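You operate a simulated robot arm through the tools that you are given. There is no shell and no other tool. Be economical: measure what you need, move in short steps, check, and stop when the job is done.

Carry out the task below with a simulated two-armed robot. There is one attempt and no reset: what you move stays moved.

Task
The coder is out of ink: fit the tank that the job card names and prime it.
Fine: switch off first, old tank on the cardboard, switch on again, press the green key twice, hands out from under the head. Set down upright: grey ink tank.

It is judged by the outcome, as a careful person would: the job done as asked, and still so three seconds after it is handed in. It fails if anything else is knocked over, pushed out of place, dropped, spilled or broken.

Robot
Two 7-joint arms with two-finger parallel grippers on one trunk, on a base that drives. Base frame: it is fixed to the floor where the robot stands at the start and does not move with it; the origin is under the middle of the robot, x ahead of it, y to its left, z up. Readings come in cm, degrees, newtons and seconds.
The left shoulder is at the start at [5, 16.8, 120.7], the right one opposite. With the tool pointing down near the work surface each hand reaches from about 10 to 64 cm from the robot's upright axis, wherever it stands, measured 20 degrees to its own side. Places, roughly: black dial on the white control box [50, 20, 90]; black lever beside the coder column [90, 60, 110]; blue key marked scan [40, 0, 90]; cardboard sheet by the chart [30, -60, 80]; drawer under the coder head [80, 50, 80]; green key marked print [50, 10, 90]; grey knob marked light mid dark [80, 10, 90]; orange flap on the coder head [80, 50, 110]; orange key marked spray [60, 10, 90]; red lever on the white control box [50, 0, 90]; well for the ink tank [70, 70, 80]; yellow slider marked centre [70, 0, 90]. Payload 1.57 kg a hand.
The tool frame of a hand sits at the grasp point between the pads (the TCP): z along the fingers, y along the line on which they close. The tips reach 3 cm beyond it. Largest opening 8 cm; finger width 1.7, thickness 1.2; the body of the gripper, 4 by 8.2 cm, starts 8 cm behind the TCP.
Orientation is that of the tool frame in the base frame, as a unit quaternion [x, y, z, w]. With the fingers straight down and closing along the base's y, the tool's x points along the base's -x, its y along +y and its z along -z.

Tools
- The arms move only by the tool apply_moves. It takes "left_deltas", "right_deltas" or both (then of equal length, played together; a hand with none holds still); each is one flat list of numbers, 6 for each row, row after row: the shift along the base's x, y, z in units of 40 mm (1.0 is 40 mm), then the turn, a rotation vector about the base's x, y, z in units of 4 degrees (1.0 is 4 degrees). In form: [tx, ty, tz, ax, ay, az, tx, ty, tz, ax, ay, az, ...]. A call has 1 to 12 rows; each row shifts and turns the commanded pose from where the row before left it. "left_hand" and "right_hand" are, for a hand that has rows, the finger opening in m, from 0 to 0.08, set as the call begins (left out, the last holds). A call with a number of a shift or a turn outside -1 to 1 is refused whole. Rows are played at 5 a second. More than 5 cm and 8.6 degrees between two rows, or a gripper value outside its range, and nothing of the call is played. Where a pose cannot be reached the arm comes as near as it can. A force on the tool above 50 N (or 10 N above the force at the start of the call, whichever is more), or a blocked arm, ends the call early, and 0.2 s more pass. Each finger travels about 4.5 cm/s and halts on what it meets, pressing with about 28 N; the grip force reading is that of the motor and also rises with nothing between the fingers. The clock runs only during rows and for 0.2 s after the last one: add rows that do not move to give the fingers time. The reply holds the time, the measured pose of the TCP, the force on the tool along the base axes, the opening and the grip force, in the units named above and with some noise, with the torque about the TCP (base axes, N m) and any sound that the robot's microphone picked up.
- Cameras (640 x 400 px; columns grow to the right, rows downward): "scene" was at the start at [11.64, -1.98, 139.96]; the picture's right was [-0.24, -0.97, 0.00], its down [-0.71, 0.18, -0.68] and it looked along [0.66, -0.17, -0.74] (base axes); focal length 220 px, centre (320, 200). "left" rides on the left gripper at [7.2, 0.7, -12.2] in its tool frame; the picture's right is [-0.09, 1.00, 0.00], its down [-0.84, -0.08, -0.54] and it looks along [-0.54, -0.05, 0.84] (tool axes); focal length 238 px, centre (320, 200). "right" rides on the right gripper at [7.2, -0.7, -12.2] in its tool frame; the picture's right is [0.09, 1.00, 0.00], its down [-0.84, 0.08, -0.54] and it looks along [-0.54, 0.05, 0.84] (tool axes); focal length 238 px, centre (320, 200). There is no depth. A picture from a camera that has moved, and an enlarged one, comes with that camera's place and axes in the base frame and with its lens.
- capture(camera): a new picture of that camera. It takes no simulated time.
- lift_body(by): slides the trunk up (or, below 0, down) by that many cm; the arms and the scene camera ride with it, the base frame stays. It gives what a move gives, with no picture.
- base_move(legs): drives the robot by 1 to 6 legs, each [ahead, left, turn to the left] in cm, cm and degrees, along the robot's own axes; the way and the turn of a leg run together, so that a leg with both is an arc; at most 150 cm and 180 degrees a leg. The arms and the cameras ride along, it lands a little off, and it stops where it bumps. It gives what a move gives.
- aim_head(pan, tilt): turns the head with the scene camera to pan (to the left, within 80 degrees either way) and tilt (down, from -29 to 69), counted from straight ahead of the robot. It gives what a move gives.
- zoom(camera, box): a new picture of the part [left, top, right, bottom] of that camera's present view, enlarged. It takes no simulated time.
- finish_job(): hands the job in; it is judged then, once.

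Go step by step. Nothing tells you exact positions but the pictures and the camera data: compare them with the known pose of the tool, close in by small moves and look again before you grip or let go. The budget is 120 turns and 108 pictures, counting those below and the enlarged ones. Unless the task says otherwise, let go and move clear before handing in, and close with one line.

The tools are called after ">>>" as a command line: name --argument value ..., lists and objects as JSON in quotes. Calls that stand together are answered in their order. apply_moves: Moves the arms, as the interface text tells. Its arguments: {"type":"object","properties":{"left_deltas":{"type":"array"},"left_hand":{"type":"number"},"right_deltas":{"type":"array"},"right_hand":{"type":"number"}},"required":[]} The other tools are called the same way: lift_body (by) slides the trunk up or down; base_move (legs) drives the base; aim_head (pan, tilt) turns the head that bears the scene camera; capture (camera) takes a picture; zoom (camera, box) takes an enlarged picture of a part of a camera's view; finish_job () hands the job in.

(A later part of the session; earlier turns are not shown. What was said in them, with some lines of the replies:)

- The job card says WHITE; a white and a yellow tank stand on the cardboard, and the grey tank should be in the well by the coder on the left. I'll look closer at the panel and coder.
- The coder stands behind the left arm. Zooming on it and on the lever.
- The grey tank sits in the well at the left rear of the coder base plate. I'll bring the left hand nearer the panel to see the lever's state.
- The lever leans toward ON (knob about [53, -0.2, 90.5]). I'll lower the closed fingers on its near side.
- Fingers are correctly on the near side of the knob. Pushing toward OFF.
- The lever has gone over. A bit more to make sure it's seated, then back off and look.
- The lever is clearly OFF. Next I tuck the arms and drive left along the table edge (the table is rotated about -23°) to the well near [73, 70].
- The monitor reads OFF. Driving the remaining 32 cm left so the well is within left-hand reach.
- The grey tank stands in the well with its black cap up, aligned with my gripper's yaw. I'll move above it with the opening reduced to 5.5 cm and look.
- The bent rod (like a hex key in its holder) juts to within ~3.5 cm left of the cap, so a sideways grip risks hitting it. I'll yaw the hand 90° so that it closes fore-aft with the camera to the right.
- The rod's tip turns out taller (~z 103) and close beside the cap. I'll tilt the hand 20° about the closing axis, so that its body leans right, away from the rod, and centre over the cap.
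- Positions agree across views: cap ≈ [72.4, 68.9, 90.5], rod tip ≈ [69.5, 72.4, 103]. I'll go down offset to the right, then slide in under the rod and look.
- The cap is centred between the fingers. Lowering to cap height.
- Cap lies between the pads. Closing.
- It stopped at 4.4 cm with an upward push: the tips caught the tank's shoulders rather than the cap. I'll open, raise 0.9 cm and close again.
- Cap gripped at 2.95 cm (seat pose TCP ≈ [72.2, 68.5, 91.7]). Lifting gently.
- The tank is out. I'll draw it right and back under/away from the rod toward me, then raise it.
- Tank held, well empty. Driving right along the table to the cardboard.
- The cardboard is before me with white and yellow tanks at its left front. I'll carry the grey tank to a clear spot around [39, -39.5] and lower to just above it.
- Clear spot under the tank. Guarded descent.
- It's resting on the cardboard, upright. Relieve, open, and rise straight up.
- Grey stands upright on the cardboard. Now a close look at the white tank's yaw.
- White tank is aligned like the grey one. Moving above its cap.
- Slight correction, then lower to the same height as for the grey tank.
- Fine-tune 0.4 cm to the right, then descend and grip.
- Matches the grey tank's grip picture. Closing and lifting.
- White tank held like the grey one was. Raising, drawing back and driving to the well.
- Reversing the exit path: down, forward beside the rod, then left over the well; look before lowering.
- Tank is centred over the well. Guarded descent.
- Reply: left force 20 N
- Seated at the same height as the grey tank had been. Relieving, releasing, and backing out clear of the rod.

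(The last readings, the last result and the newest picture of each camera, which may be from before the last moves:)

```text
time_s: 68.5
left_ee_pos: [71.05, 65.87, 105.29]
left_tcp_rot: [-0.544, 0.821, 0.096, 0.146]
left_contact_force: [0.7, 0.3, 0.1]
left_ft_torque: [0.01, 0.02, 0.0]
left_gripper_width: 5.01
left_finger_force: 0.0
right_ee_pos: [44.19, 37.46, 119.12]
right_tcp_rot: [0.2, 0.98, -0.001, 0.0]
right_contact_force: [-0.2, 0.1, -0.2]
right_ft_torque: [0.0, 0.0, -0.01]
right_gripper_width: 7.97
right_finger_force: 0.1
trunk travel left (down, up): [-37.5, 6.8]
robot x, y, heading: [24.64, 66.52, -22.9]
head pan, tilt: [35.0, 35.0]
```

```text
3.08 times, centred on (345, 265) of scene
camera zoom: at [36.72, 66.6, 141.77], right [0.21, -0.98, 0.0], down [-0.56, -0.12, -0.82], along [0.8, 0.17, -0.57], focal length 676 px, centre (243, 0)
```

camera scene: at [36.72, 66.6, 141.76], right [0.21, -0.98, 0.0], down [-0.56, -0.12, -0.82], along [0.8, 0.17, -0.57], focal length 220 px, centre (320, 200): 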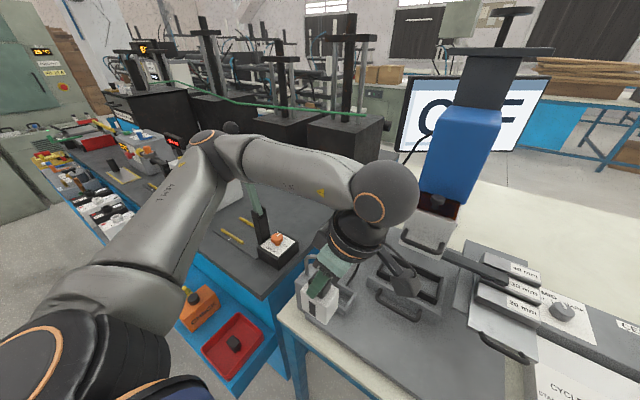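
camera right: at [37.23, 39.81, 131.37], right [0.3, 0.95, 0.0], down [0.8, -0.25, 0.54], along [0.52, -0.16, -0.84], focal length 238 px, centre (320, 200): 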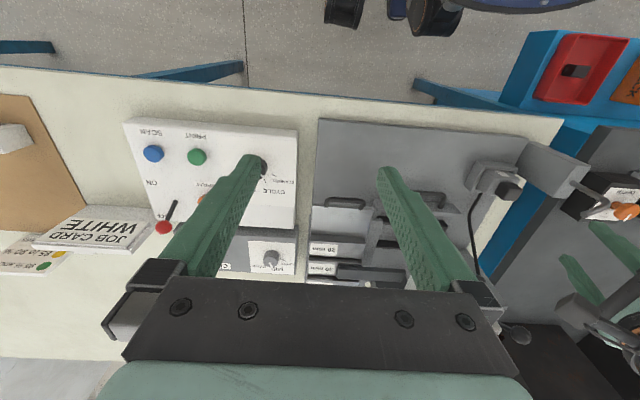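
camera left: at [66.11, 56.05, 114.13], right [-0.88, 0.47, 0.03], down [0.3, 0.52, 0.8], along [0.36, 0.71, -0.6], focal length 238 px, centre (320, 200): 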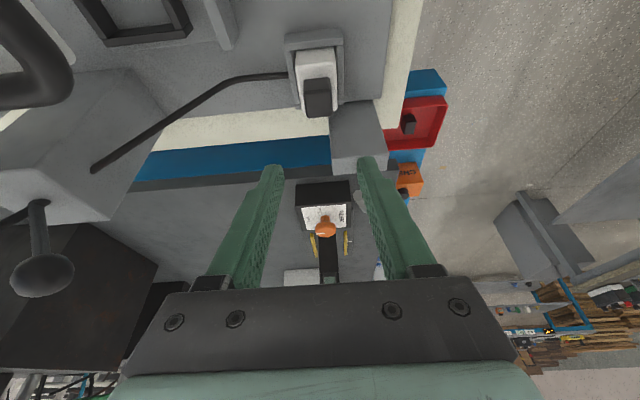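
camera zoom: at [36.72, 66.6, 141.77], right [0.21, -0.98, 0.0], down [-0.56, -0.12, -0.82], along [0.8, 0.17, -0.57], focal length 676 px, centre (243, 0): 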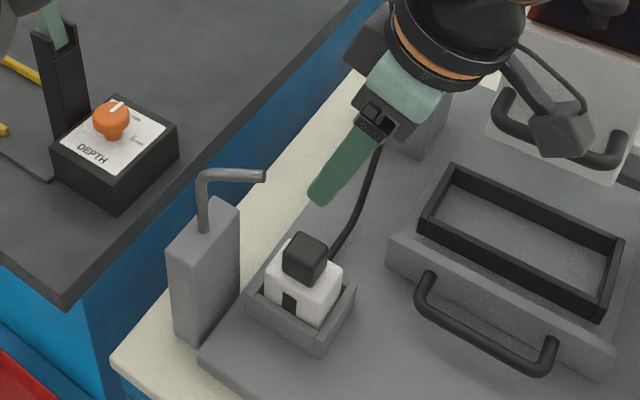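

White tank sits flat in the well. Retracting the left hand, then driving right to use the right hand on the panel.

>>> apply_moves --left_deltas '[-0.85, 0.36, 0.1, 0, 0, 0, -0.85, 0.36, 0.4, 0, 0, 0, -0.85, 0.36, 0.7, 0, 0, 0, -0.85, 0.36, 0.7, 0, 0, 0, 0, 0, 0, 0, 0, 0]'

>>> base_move --legs '[[0, -30, 0]]'

>>> aim_head --pan -10 --tilt 50

>>> capture --camera "scene"

>>> capture --camera "right"

```text
time_s: 69.7
left_ee_pos: [57.48, 71.83, 112.65]
left_tcp_rot: [-0.543, 0.821, 0.096, 0.146]
left_contact_force: [0.0, 0.6, 0.2]
left_ft_torque: [0.0, 0.01, 0.0]
left_gripper_width: 4.98
left_finger_force: 0.1
right_ee_pos: [44.29, 37.64, 119.21]
right_tcp_rot: [0.199, 0.98, 0.0, 0.0]
right_contact_force: [-0.5, -0.6, -0.4]
right_ft_torque: [-0.04, 0.02, -0.01]
right_gripper_width: 7.98
right_finger_force: 0.1
trunk travel left (down, up): [-37.5, 6.8]
robot x, y, heading: [24.09, 66.18, -23.0]
head pan, tilt: [35.0, 35.0]
```

```text
time_s: 71.8
left_ee_pos: [45.94, 44.47, 112.85]
left_tcp_rot: [-0.543, 0.821, 0.095, 0.146]
left_contact_force: [-0.5, 0.3, 0.0]
left_ft_torque: [0.03, 0.0, 0.01]
left_gripper_width: 5.0
left_finger_force: 0.0
right_ee_pos: [32.61, 10.34, 119.13]
right_tcp_rot: [0.2, 0.98, 0.001, 0.001]
right_contact_force: [0.8, 0.1, 0.2]
right_ft_torque: [0.03, 0.01, 0.01]
right_gripper_width: 8.0
right_finger_force: 0.0
trunk travel left (down, up): [-37.5, 6.8]
robot x, y, heading: [12.84, 39.38, -22.8]
head pan, tilt: [35.0, 35.0]
```

```text
time_s: 72.9
left_ee_pos: [46.04, 44.62, 112.73]
left_tcp_rot: [-0.543, 0.822, 0.096, 0.146]
left_contact_force: [-0.2, -0.1, 0.4]
left_ft_torque: [0.0, 0.03, 0.0]
left_gripper_width: 5.01
left_finger_force: 0.0
right_ee_pos: [32.57, 10.44, 119.28]
right_tcp_rot: [0.2, 0.98, 0.0, 0.0]
right_contact_force: [0.6, 0.2, 0.0]
right_ft_torque: [0.03, 0.03, -0.03]
right_gripper_width: 8.0
right_finger_force: 0.0
trunk travel left (down, up): [-37.5, 6.8]
robot x, y, heading: [12.85, 39.22, -23.3]
head pan, tilt: [-10.0, 50.0]
```

```text
37 pictures are left
camera scene: at [23.01, 33.48, 139.6], right [-0.55, -0.84, 0.0], down [-0.64, 0.42, -0.64], along [0.54, -0.35, -0.77], focal length 220 px, centre (320, 200)
```

scene: 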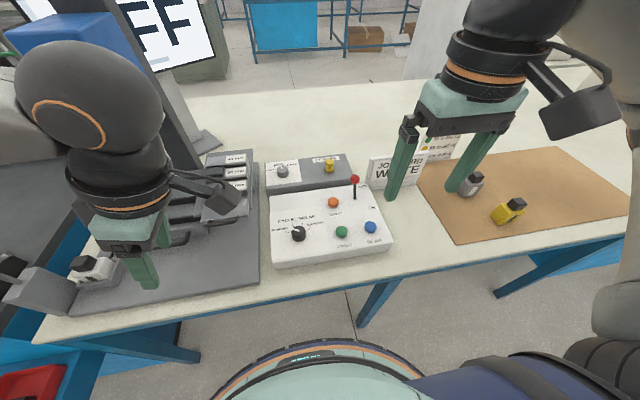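

```text
36 pictures are left
camera right: at [25.98, 12.74, 131.36], right [0.31, 0.95, 0.0], down [0.8, -0.26, 0.54], along [0.52, -0.17, -0.84], focal length 238 px, centre (320, 200)
```

right: 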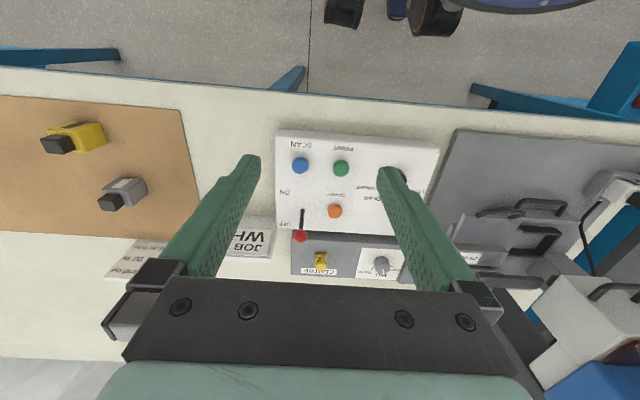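

Lever's OFF knob is at about [58.8, -2.8, 90.5]. I need slightly more reach to get behind it: nudge the base forward 3.5 and right 6 cm and close the right fingers.

>>> base_move --legs '[[3.5, -6, 0]]'

>>> apply_moves --right_deltas '[0.8, -0.5, 0, 0, 0, 0, 0.8, -0.5, 0, 0, 0, 0, 0.8, -0.5, 0, 0, 0, 0, 0.8, -0.3, 0, 0, 0, 0, 0.8, -0.3, 0, 0, 0, 0, 0, 0, 0, 0, 0, 0]' --right_hand 0.0

>>> capture --camera "right"

```text
time_s: 73.9
left_ee_pos: [46.88, 37.6, 112.78]
left_tcp_rot: [-0.543, 0.821, 0.096, 0.146]
left_contact_force: [-0.8, -0.8, 0.8]
left_ft_torque: [0.0, 0.03, -0.01]
left_gripper_width: 4.97
left_finger_force: 0.0
right_ee_pos: [33.57, 3.4, 119.18]
right_tcp_rot: [0.201, 0.98, 0.001, 0.0]
right_contact_force: [0.1, -0.3, 0.1]
right_ft_torque: [-0.02, 0.06, 0.01]
right_gripper_width: 7.99
right_finger_force: 0.1
trunk travel left (down, up): [-37.5, 6.8]
robot x, y, heading: [13.62, 32.29, -23.2]
head pan, tilt: [-10.0, 50.0]
```

```text
time_s: 75.3
left_ee_pos: [46.84, 37.58, 112.8]
left_tcp_rot: [-0.543, 0.821, 0.095, 0.146]
left_contact_force: [0.3, -0.9, 0.0]
left_ft_torque: [-0.01, 0.01, 0.01]
left_gripper_width: 5.02
left_finger_force: 0.1
right_ee_pos: [49.58, -4.84, 119.18]
right_tcp_rot: [0.199, 0.98, 0.0, 0.0]
right_contact_force: [0.0, -0.1, 0.3]
right_ft_torque: [0.0, 0.02, 0.01]
right_gripper_width: 0.0
right_finger_force: 21.2
trunk travel left (down, up): [-37.5, 6.8]
robot x, y, heading: [14.13, 32.43, -23.0]
head pan, tilt: [-10.0, 50.0]
```

```text
35 pictures are left
camera right: at [42.84, -2.51, 131.27], right [0.31, 0.95, 0.0], down [0.8, -0.26, 0.54], along [0.52, -0.17, -0.84], focal length 238 px, centre (320, 200)
```

right: 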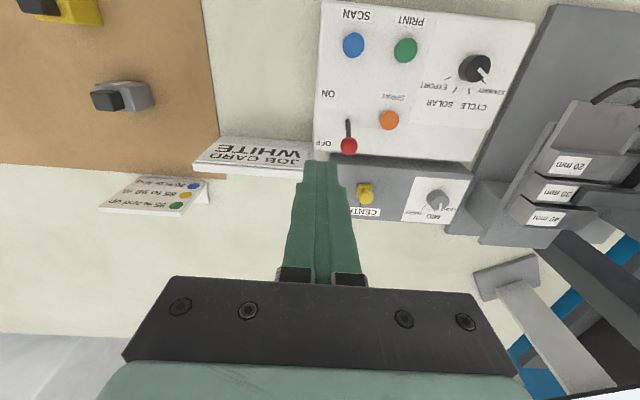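

Knob confirmed near [58.7, -2.4]. Moving behind it and down.

>>> apply_moves --right_deltas '[0.8, 0.06, 0, 0, 0, 0, 0.8, 0.06, 0, 0, 0, 0, 0.8, 0.06, 0, 0, 0, 0, 0.8, 0.06, 0, 0, 0, 0, 0, 0, -0.95, 0, 0, 0, 0, 0, -0.95, 0, 0, 0, 0, 0, -0.95, 0, 0, 0, 0, 0, -0.95, 0, 0, 0, 0, 0, -0.95, 0, 0, 0, 0, 0, -0.9, 0, 0, 0, 0, 0, 0, 0, 0, 0]'

>>> zoom --camera "scene" --box '[240, 140, 440, 280]'

>>> capture --camera "right"

```text
time_s: 77.7
left_ee_pos: [46.81, 37.76, 112.83]
left_tcp_rot: [-0.544, 0.821, 0.096, 0.146]
left_contact_force: [0.1, 0.5, 0.2]
left_ft_torque: [0.0, -0.02, -0.02]
left_gripper_width: 5.01
left_finger_force: 0.0
right_ee_pos: [62.5, -4.02, 96.63]
right_tcp_rot: [0.2, 0.98, 0.0, 0.0]
right_contact_force: [-0.4, -0.2, 0.7]
right_ft_torque: [-0.02, -0.01, 0.0]
right_gripper_width: 0.0
right_finger_force: 21.4
trunk travel left (down, up): [-37.5, 6.8]
robot x, y, heading: [13.87, 32.47, -23.2]
head pan, tilt: [-10.0, 50.0]
```

```text
2.86 times, centred on (340, 210) of scene
camera zoom: at [23.85, 26.55, 139.6], right [-0.55, -0.84, 0.0], down [-0.64, 0.42, -0.64], along [0.54, -0.35, -0.77], focal length 628 px, centre (263, 171)
```

zoom: 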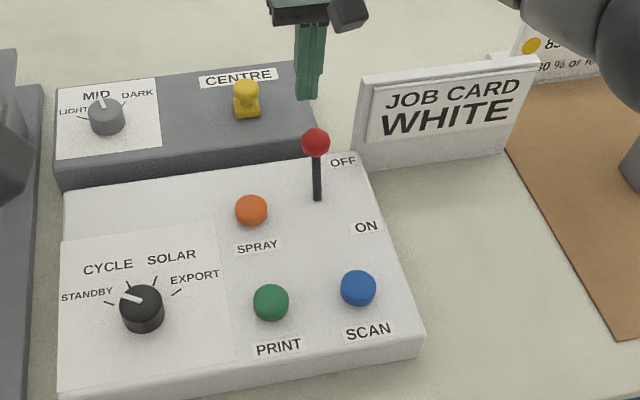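

```text
33 pictures are left
camera right: at [55.66, -1.65, 108.7], right [0.31, 0.95, 0.0], down [0.8, -0.26, 0.54], along [0.52, -0.17, -0.84], focal length 238 px, centre (320, 200)
```

right: 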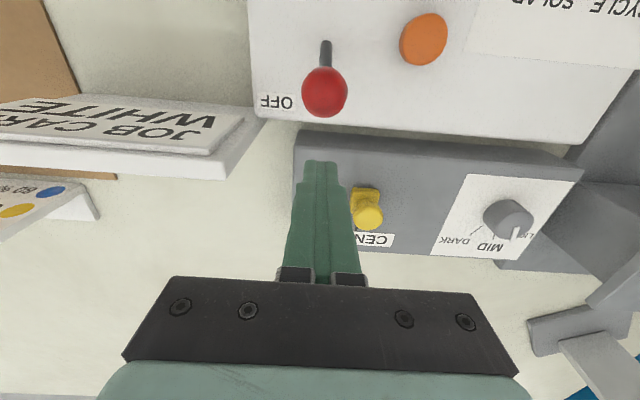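

>>> apply_moves --right_deltas '[0, 0, -0.5, 0, 0, 0, 0, 0, -0.5, 0, 0, 0, 0, 0, -0.28, 0, 0, 0, 0, 0, 0, 0, 0, 0]'

>>> zoom --camera "scene" --box '[240, 140, 440, 280]'

```text
time_s: 78.7
left_ee_pos: [46.87, 37.57, 112.88]
left_tcp_rot: [-0.543, 0.821, 0.095, 0.146]
left_contact_force: [0.7, -0.2, 0.6]
left_ft_torque: [-0.01, -0.02, -0.01]
left_gripper_width: 5.01
left_finger_force: 0.1
right_ee_pos: [62.39, -3.88, 91.46]
right_tcp_rot: [0.2, 0.98, 0.0, 0.0]
right_contact_force: [-0.4, -0.5, 0.1]
right_ft_torque: [0.01, -0.01, 0.01]
right_gripper_width: 0.02
right_finger_force: 21.6
trunk travel left (down, up): [-37.5, 6.8]
robot x, y, heading: [14.04, 32.87, -23.4]
head pan, tilt: [-10.0, 50.0]
```

```text
2.86 times, centred on (340, 210) of scene
camera zoom: at [23.86, 26.55, 139.59], right [-0.55, -0.84, 0.0], down [-0.64, 0.42, -0.64], along [0.54, -0.35, -0.77], focal length 628 px, centre (263, 171)
```

zoom: 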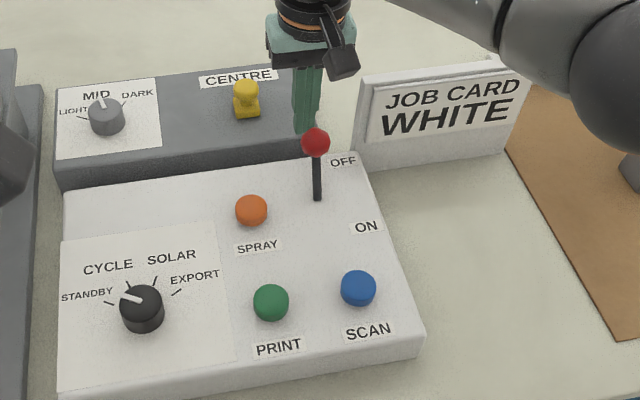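

Finger is behind the knob. Pulling it toward ON.

>>> apply_moves --right_deltas '[-0.36, 0.15, 0, 0, 0, 0, -0.36, 0.15, 0, 0, 0, 0, -0.36, 0.15, 0, 0, 0, 0, -0.36, 0.15, 0, 0, 0, 0, -0.36, 0.15, 0, 0, 0, 0, -0.12, 0.05, 0, 0, 0, 0, 0, 0, 0, 0, 0, 0]'

>>> apply_moves --right_deltas '[0.6, -0.25, 0, 0, 0, 0, 0, 0, 0.9, 0, 0, 0, 0, 0, 0.9, 0, 0, 0, 0, 0, 0, 0, 0, 0]'

>>> capture --camera "scene"

>>> zoom --camera "scene" --box '[240, 140, 440, 280]'

```text
time_s: 80.3
left_ee_pos: [47.14, 37.55, 112.71]
left_tcp_rot: [-0.543, 0.821, 0.097, 0.145]
left_contact_force: [-0.3, -1.1, -0.1]
left_ft_torque: [0.01, 0.03, 0.02]
left_gripper_width: 4.99
left_finger_force: 0.1
right_ee_pos: [55.39, -0.9, 91.63]
right_tcp_rot: [0.201, 0.98, -0.001, 0.009]
right_contact_force: [32.9, -13.2, 8.5]
right_ft_torque: [-0.29, -1.0, 0.11]
right_gripper_width: 0.02
right_finger_force: 21.6
trunk travel left (down, up): [-37.5, 6.8]
robot x, y, heading: [13.95, 32.09, -22.9]
head pan, tilt: [-10.0, 50.0]
```

```text
time_s: 81.3
left_ee_pos: [46.94, 37.58, 112.77]
left_tcp_rot: [-0.543, 0.821, 0.096, 0.146]
left_contact_force: [-0.6, -1.0, -0.8]
left_ft_torque: [0.02, 0.0, 0.02]
left_gripper_width: 5.02
left_finger_force: 0.2
right_ee_pos: [57.05, -1.64, 98.61]
right_tcp_rot: [0.199, 0.98, 0.0, -0.001]
right_contact_force: [0.4, 0.1, 1.2]
right_ft_torque: [0.01, 0.0, -0.04]
right_gripper_width: 0.0
right_finger_force: 21.6
trunk travel left (down, up): [-37.5, 6.8]
robot x, y, heading: [14.08, 32.52, -23.3]
head pan, tilt: [-10.0, 50.0]
```

```text
31 pictures are left
camera scene: at [23.86, 26.54, 139.59], right [-0.55, -0.84, 0.0], down [-0.64, 0.42, -0.64], along [0.54, -0.35, -0.77], focal length 220 px, centre (320, 200)
```

scene: 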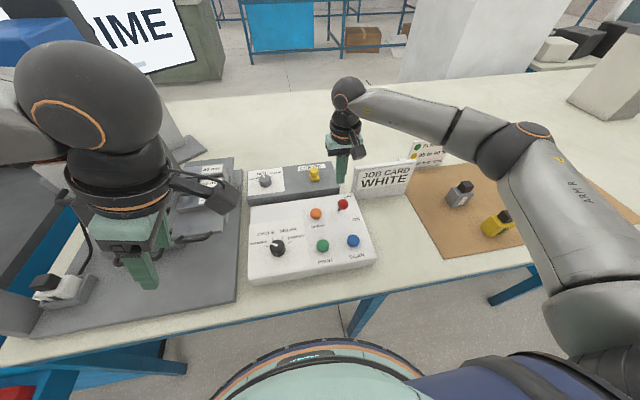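

```text
2.86 times, centred on (340, 210) of scene
camera zoom: at [23.86, 26.54, 139.59], right [-0.55, -0.84, 0.0], down [-0.64, 0.42, -0.64], along [0.54, -0.35, -0.77], focal length 628 px, centre (263, 171)
```

zoom: 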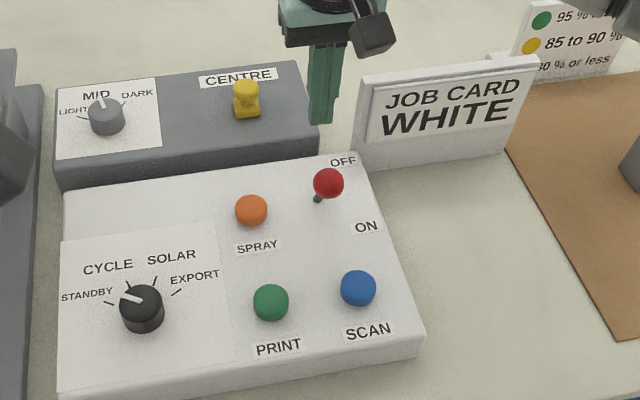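

The monitor now shows PRIME and the lever is on ON. Moving over the green PRINT key at about [47.7, 10.2].

>>> apply_moves --right_deltas '[0, 0, 0.3, 0, 0, 0, -0.58, 0.74, 0, 0, 0, 0, -0.58, 0.74, 0, 0, 0, 0, -0.59, 0.74, 0, 0, 0, 0, -0.59, 0.74, 0, 0, 0, 0, 0, 0, -0.6, 0, 0, 0, 0, 0, -0.6, 0, 0, 0, 0, 0, 0, 0, 0, 0]'

>>> capture --camera "right"

>>> zoom --camera "scene" --box '[240, 140, 440, 280]'

```text
time_s: 83.1
left_ee_pos: [46.85, 37.54, 112.74]
left_tcp_rot: [-0.543, 0.821, 0.096, 0.146]
left_contact_force: [0.9, -0.3, -1.2]
left_ft_torque: [-0.01, 0.02, 0.01]
left_gripper_width: 5.0
left_finger_force: 0.1
right_ee_pos: [47.76, 10.16, 95.2]
right_tcp_rot: [0.2, 0.98, 0.001, 0.0]
right_contact_force: [-0.3, 0.2, 0.3]
right_ft_torque: [-0.03, 0.02, 0.01]
right_gripper_width: 0.0
right_finger_force: 21.4
trunk travel left (down, up): [-37.5, 6.8]
robot x, y, heading: [13.45, 32.09, -22.9]
head pan, tilt: [-10.0, 50.0]
```

```text
29 pictures are left
camera right: at [41.01, 12.46, 107.27], right [0.31, 0.95, 0.0], down [0.8, -0.26, 0.54], along [0.52, -0.17, -0.84], focal length 238 px, centre (320, 200)
```

right: 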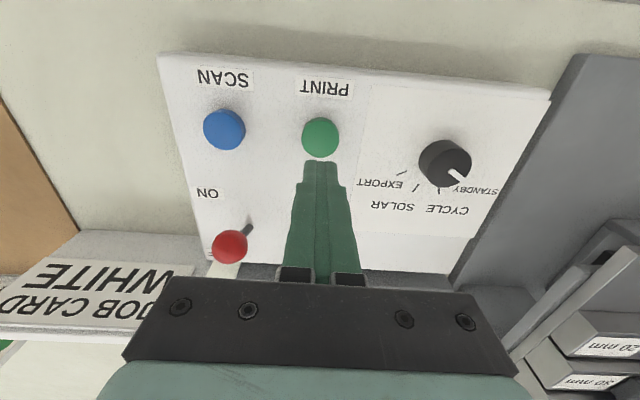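

```text
2.86 times, centred on (340, 210) of scene
camera zoom: at [23.86, 26.55, 139.6], right [-0.55, -0.84, 0.0], down [-0.64, 0.42, -0.64], along [0.54, -0.35, -0.77], focal length 628 px, centre (263, 171)
```

zoom: 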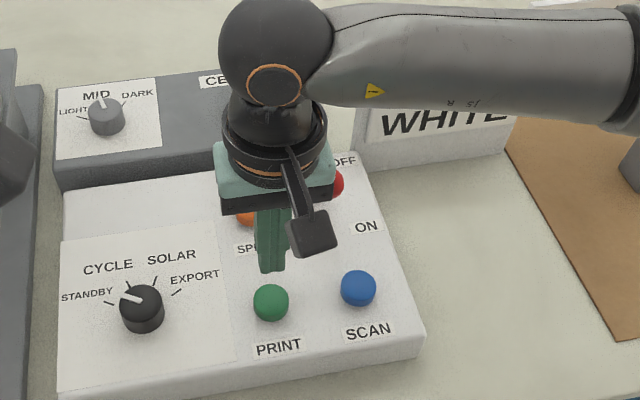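

Aligned over the key. First press.

>>> apply_moves --right_deltas '[0, 0, -0.6, 0, 0, 0, 0, 0, -0.5, 0, 0, 0, 0, 0, -0.1, 0, 0, 0, 0, 0, -0.1, 0, 0, 0, 0, 0, -0.1, 0, 0, 0, 0, 0, -0.1, 0, 0, 0]'

>>> zoom --camera "scene" --box '[60, 0, 220, 90]'

```text
time_s: 84.5
left_ee_pos: [46.68, 37.59, 112.88]
left_tcp_rot: [-0.544, 0.821, 0.095, 0.146]
left_contact_force: [-0.5, -0.5, -0.6]
left_ft_torque: [-0.02, 0.0, 0.02]
left_gripper_width: 5.03
left_finger_force: 0.1
right_ee_pos: [47.67, 10.13, 89.31]
right_tcp_rot: [0.201, 0.98, 0.0, 0.002]
right_contact_force: [-2.7, -1.2, 14.2]
right_ft_torque: [-0.04, 0.12, 0.01]
right_gripper_width: 0.0
right_finger_force: 21.0
trunk travel left (down, up): [-37.5, 6.8]
robot x, y, heading: [13.94, 32.2, -23.1]
head pan, tilt: [-10.0, 50.0]
heard: click
```

```text
4.00 times, centred on (140, 45) of scene
camera zoom: at [23.73, 26.59, 139.64], right [-0.55, -0.84, 0.0], down [-0.64, 0.42, -0.64], along [0.54, -0.35, -0.77], focal length 879 px, centre (1040, 820)
```

zoom: 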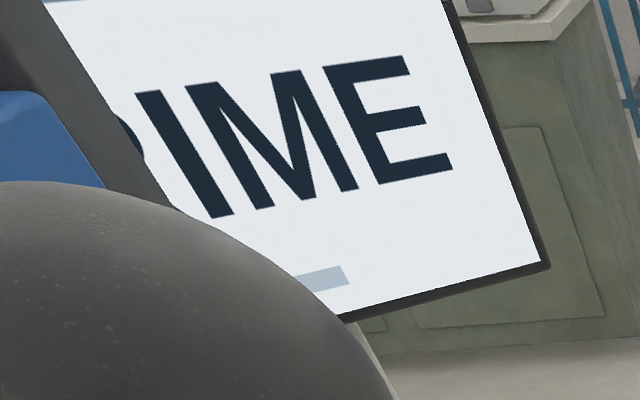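

One click heard. I'll lift fully off the key, then press a second time with the same travel.

>>> apply_moves --right_deltas '[0, 0, 0.5, 0, 0, 0, 0, 0, 0, 0, 0, 0, 0, 0, 0, 0, 0, 0, 0, 0, 0, 0, 0, 0]'

>>> zoom --camera "scene" --box '[60, 0, 220, 90]'

```text
time_s: 85.5
left_ee_pos: [46.88, 37.6, 112.86]
left_tcp_rot: [-0.543, 0.821, 0.096, 0.146]
left_contact_force: [0.3, -0.2, 0.7]
left_ft_torque: [-0.03, -0.01, 0.0]
left_gripper_width: 5.0
left_finger_force: 0.1
right_ee_pos: [47.68, 10.15, 91.12]
right_tcp_rot: [0.199, 0.98, 0.0, 0.0]
right_contact_force: [1.3, 0.1, 0.6]
right_ft_torque: [-0.01, -0.03, 0.0]
right_gripper_width: 0.01
right_finger_force: 22.1
trunk travel left (down, up): [-37.5, 6.8]
robot x, y, heading: [13.74, 32.31, -23.1]
head pan, tilt: [-10.0, 50.0]
```

```text
4.00 times, centred on (140, 45) of scene
camera zoom: at [23.87, 26.55, 139.59], right [-0.55, -0.84, 0.0], down [-0.64, 0.42, -0.64], along [0.54, -0.35, -0.77], focal length 879 px, centre (1040, 820)
```

zoom: 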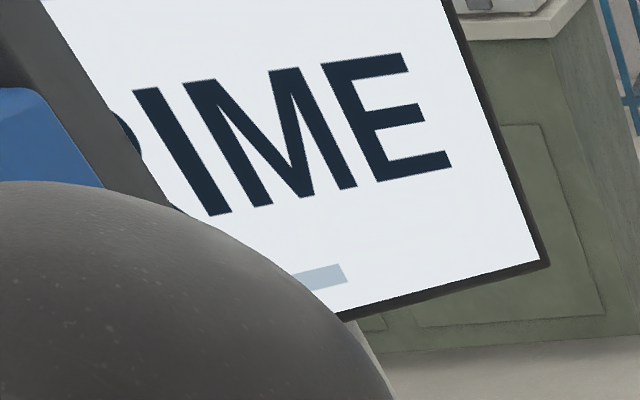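

>>> apply_moves --right_deltas '[0, 0, -0.15, 0, 0, 0, 0, 0, -0.15, 0, 0, 0, 0, 0, -0.1, 0, 0, 0, 0, 0, -0.1, 0, 0, 0, 0, 0, 0, 0, 0, 0]'

>>> apply_moves --right_deltas '[0, 0, 0.6, 0, 0, 0, 0, 0, 0.9, 0, 0, 0, 0, 0, 0.9, 0, 0, 0, 0, 0, 0, 0, 0, 0]'

>>> capture --camera "scene"

```text
time_s: 86.7
left_ee_pos: [46.69, 37.72, 112.82]
left_tcp_rot: [-0.544, 0.821, 0.096, 0.146]
left_contact_force: [0.6, 0.6, -0.1]
left_ft_torque: [-0.02, 0.0, 0.01]
left_gripper_width: 5.0
left_finger_force: 0.0
right_ee_pos: [47.78, 9.97, 89.28]
right_tcp_rot: [0.2, 0.98, 0.0, 0.002]
right_contact_force: [-1.6, -1.3, 18.3]
right_ft_torque: [-0.01, 0.09, -0.08]
right_gripper_width: 0.02
right_finger_force: 21.3
trunk travel left (down, up): [-37.5, 6.8]
robot x, y, heading: [13.85, 32.22, -22.8]
head pan, tilt: [-10.0, 50.0]
heard: click
```

```text
time_s: 87.7
left_ee_pos: [46.83, 37.58, 112.77]
left_tcp_rot: [-0.544, 0.821, 0.096, 0.146]
left_contact_force: [-0.8, -0.6, -0.1]
left_ft_torque: [0.02, 0.02, -0.01]
left_gripper_width: 5.02
left_finger_force: 0.0
right_ee_pos: [47.83, 10.11, 98.62]
right_tcp_rot: [0.201, 0.98, -0.001, 0.0]
right_contact_force: [-0.5, 0.3, 0.4]
right_ft_torque: [-0.01, 0.0, 0.01]
right_gripper_width: 0.0
right_finger_force: 21.2
trunk travel left (down, up): [-37.5, 6.8]
robot x, y, heading: [13.62, 32.0, -23.0]
head pan, tilt: [-10.0, 50.0]
```

```text
25 pictures are left
camera scene: at [23.87, 26.54, 139.59], right [-0.55, -0.84, 0.0], down [-0.64, 0.42, -0.64], along [0.54, -0.35, -0.77], focal length 220 px, centre (320, 200)
```

scene: 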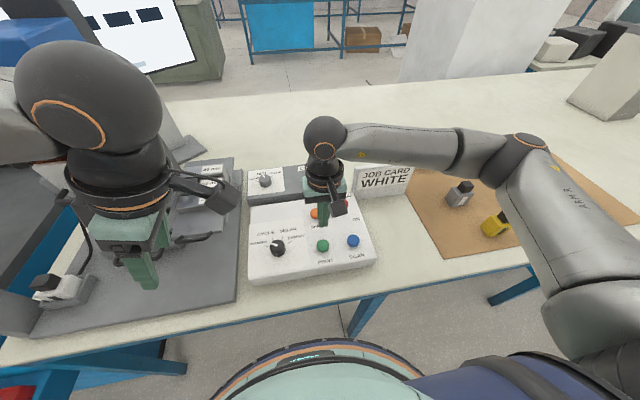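

Second click heard and the display left PRIME. Withdrawing both hands and doing a final check.

>>> apply_moves --right_deltas '[0, 0, 0.9, 0, 0, 0, 0, 0, 0.9, 0, 0, 0, 0, 0, 0.9, 0, 0, 0, -0.8, 0.3, 0.8, 0, 0, 0, -0.8, 0.3, 0.8, 0, 0, 0, -0.8, 0, 0, 0, 0, 0]' --left_deltas '[-0.3, 0.13, 0.5, 0, 0, 0, -0.3, 0.13, 0.5, 0, 0, 0, 0, 0, 0, 0, 0, 0, 0, 0, 0, 0, 0, 0, 0, 0, 0, 0, 0, 0, 0, 0, 0, 0, 0, 0]'

>>> capture --camera "scene"

>>> zoom --camera "scene" --box '[240, 140, 440, 280]'

>>> aim_head --pan 45 --tilt 35

>>> capture --camera "scene"

```text
time_s: 89.1
left_ee_pos: [44.43, 38.6, 116.8]
left_tcp_rot: [-0.543, 0.821, 0.096, 0.146]
left_contact_force: [0.0, 0.1, 0.1]
left_ft_torque: [0.01, -0.02, 0.01]
left_gripper_width: 4.99
left_finger_force: 0.1
right_ee_pos: [38.09, 12.46, 115.84]
right_tcp_rot: [0.2, 0.98, -0.001, 0.0]
right_contact_force: [0.3, 0.3, -0.1]
right_ft_torque: [0.01, -0.01, -0.02]
right_gripper_width: 0.0
right_finger_force: 21.1
trunk travel left (down, up): [-37.5, 6.8]
robot x, y, heading: [13.64, 32.61, -23.3]
head pan, tilt: [-10.0, 50.0]
```

```text
24 pictures are left
camera scene: at [23.82, 26.51, 139.6], right [-0.55, -0.84, 0.0], down [-0.64, 0.42, -0.64], along [0.54, -0.35, -0.77], focal length 220 px, centre (320, 200)
```

scene: 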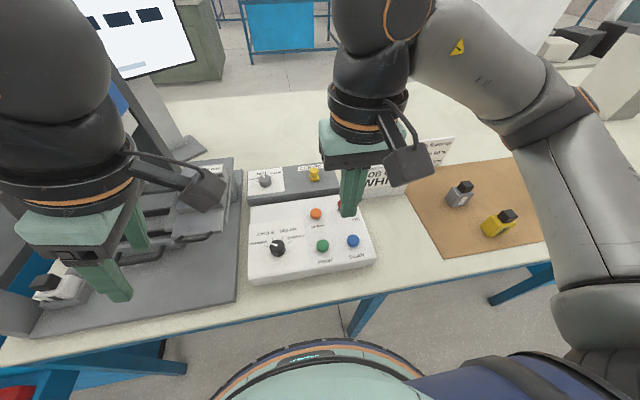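

```text
2.86 times, centred on (340, 210) of scene
camera zoom: at [23.82, 26.51, 139.6], right [-0.55, -0.84, 0.0], down [-0.64, 0.42, -0.64], along [0.54, -0.35, -0.77], focal length 628 px, centre (263, 171)
```

zoom: 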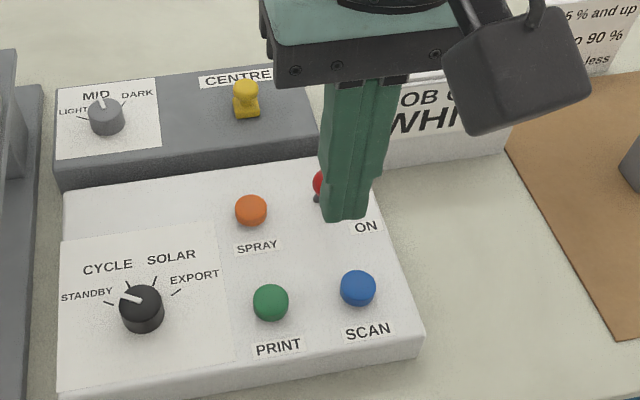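

```text
time_s: 90.3
left_ee_pos: [44.52, 38.63, 116.64]
left_tcp_rot: [-0.543, 0.821, 0.095, 0.146]
left_contact_force: [0.4, 0.3, 0.1]
left_ft_torque: [0.01, -0.01, -0.01]
left_gripper_width: 4.98
left_finger_force: 0.0
right_ee_pos: [38.17, 12.43, 115.81]
right_tcp_rot: [0.2, 0.98, 0.0, 0.0]
right_contact_force: [0.8, 0.5, -0.2]
right_ft_torque: [0.01, -0.01, 0.0]
right_gripper_width: 0.0
right_finger_force: 21.9
trunk travel left (down, up): [-37.5, 6.8]
robot x, y, heading: [13.72, 32.38, -23.1]
head pan, tilt: [45.0, 35.0]
```

```text
22 pictures are left
camera scene: at [25.59, 34.03, 141.77], right [0.37, -0.93, 0.0], down [-0.53, -0.21, -0.82], along [0.76, 0.31, -0.57], focal length 220 px, centre (320, 200)
```

scene: 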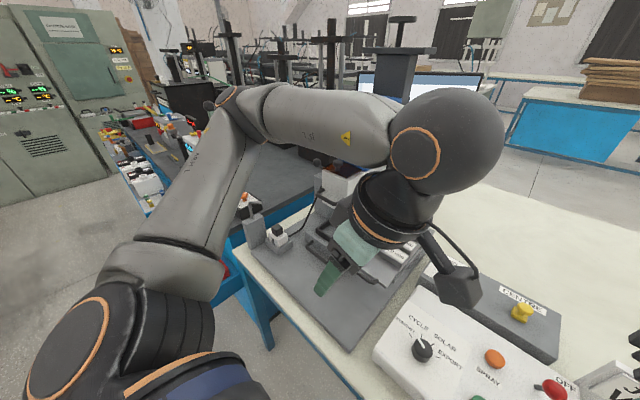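

The white tank sits in the well, the switch is ON, the green key clicked twice, the grey tank stands upright on the cardboard and both hands are clear. Handing in.

>>> finish_job

```text
The job is handed in.
```

The white tank named on the job card is fitted and primed: I switched off, stood the grey tank upright on the cardboard, seated the white one, switched on again and pressed the green key twice (two clicks, and the display left PRIME); both hands are clear of the head.
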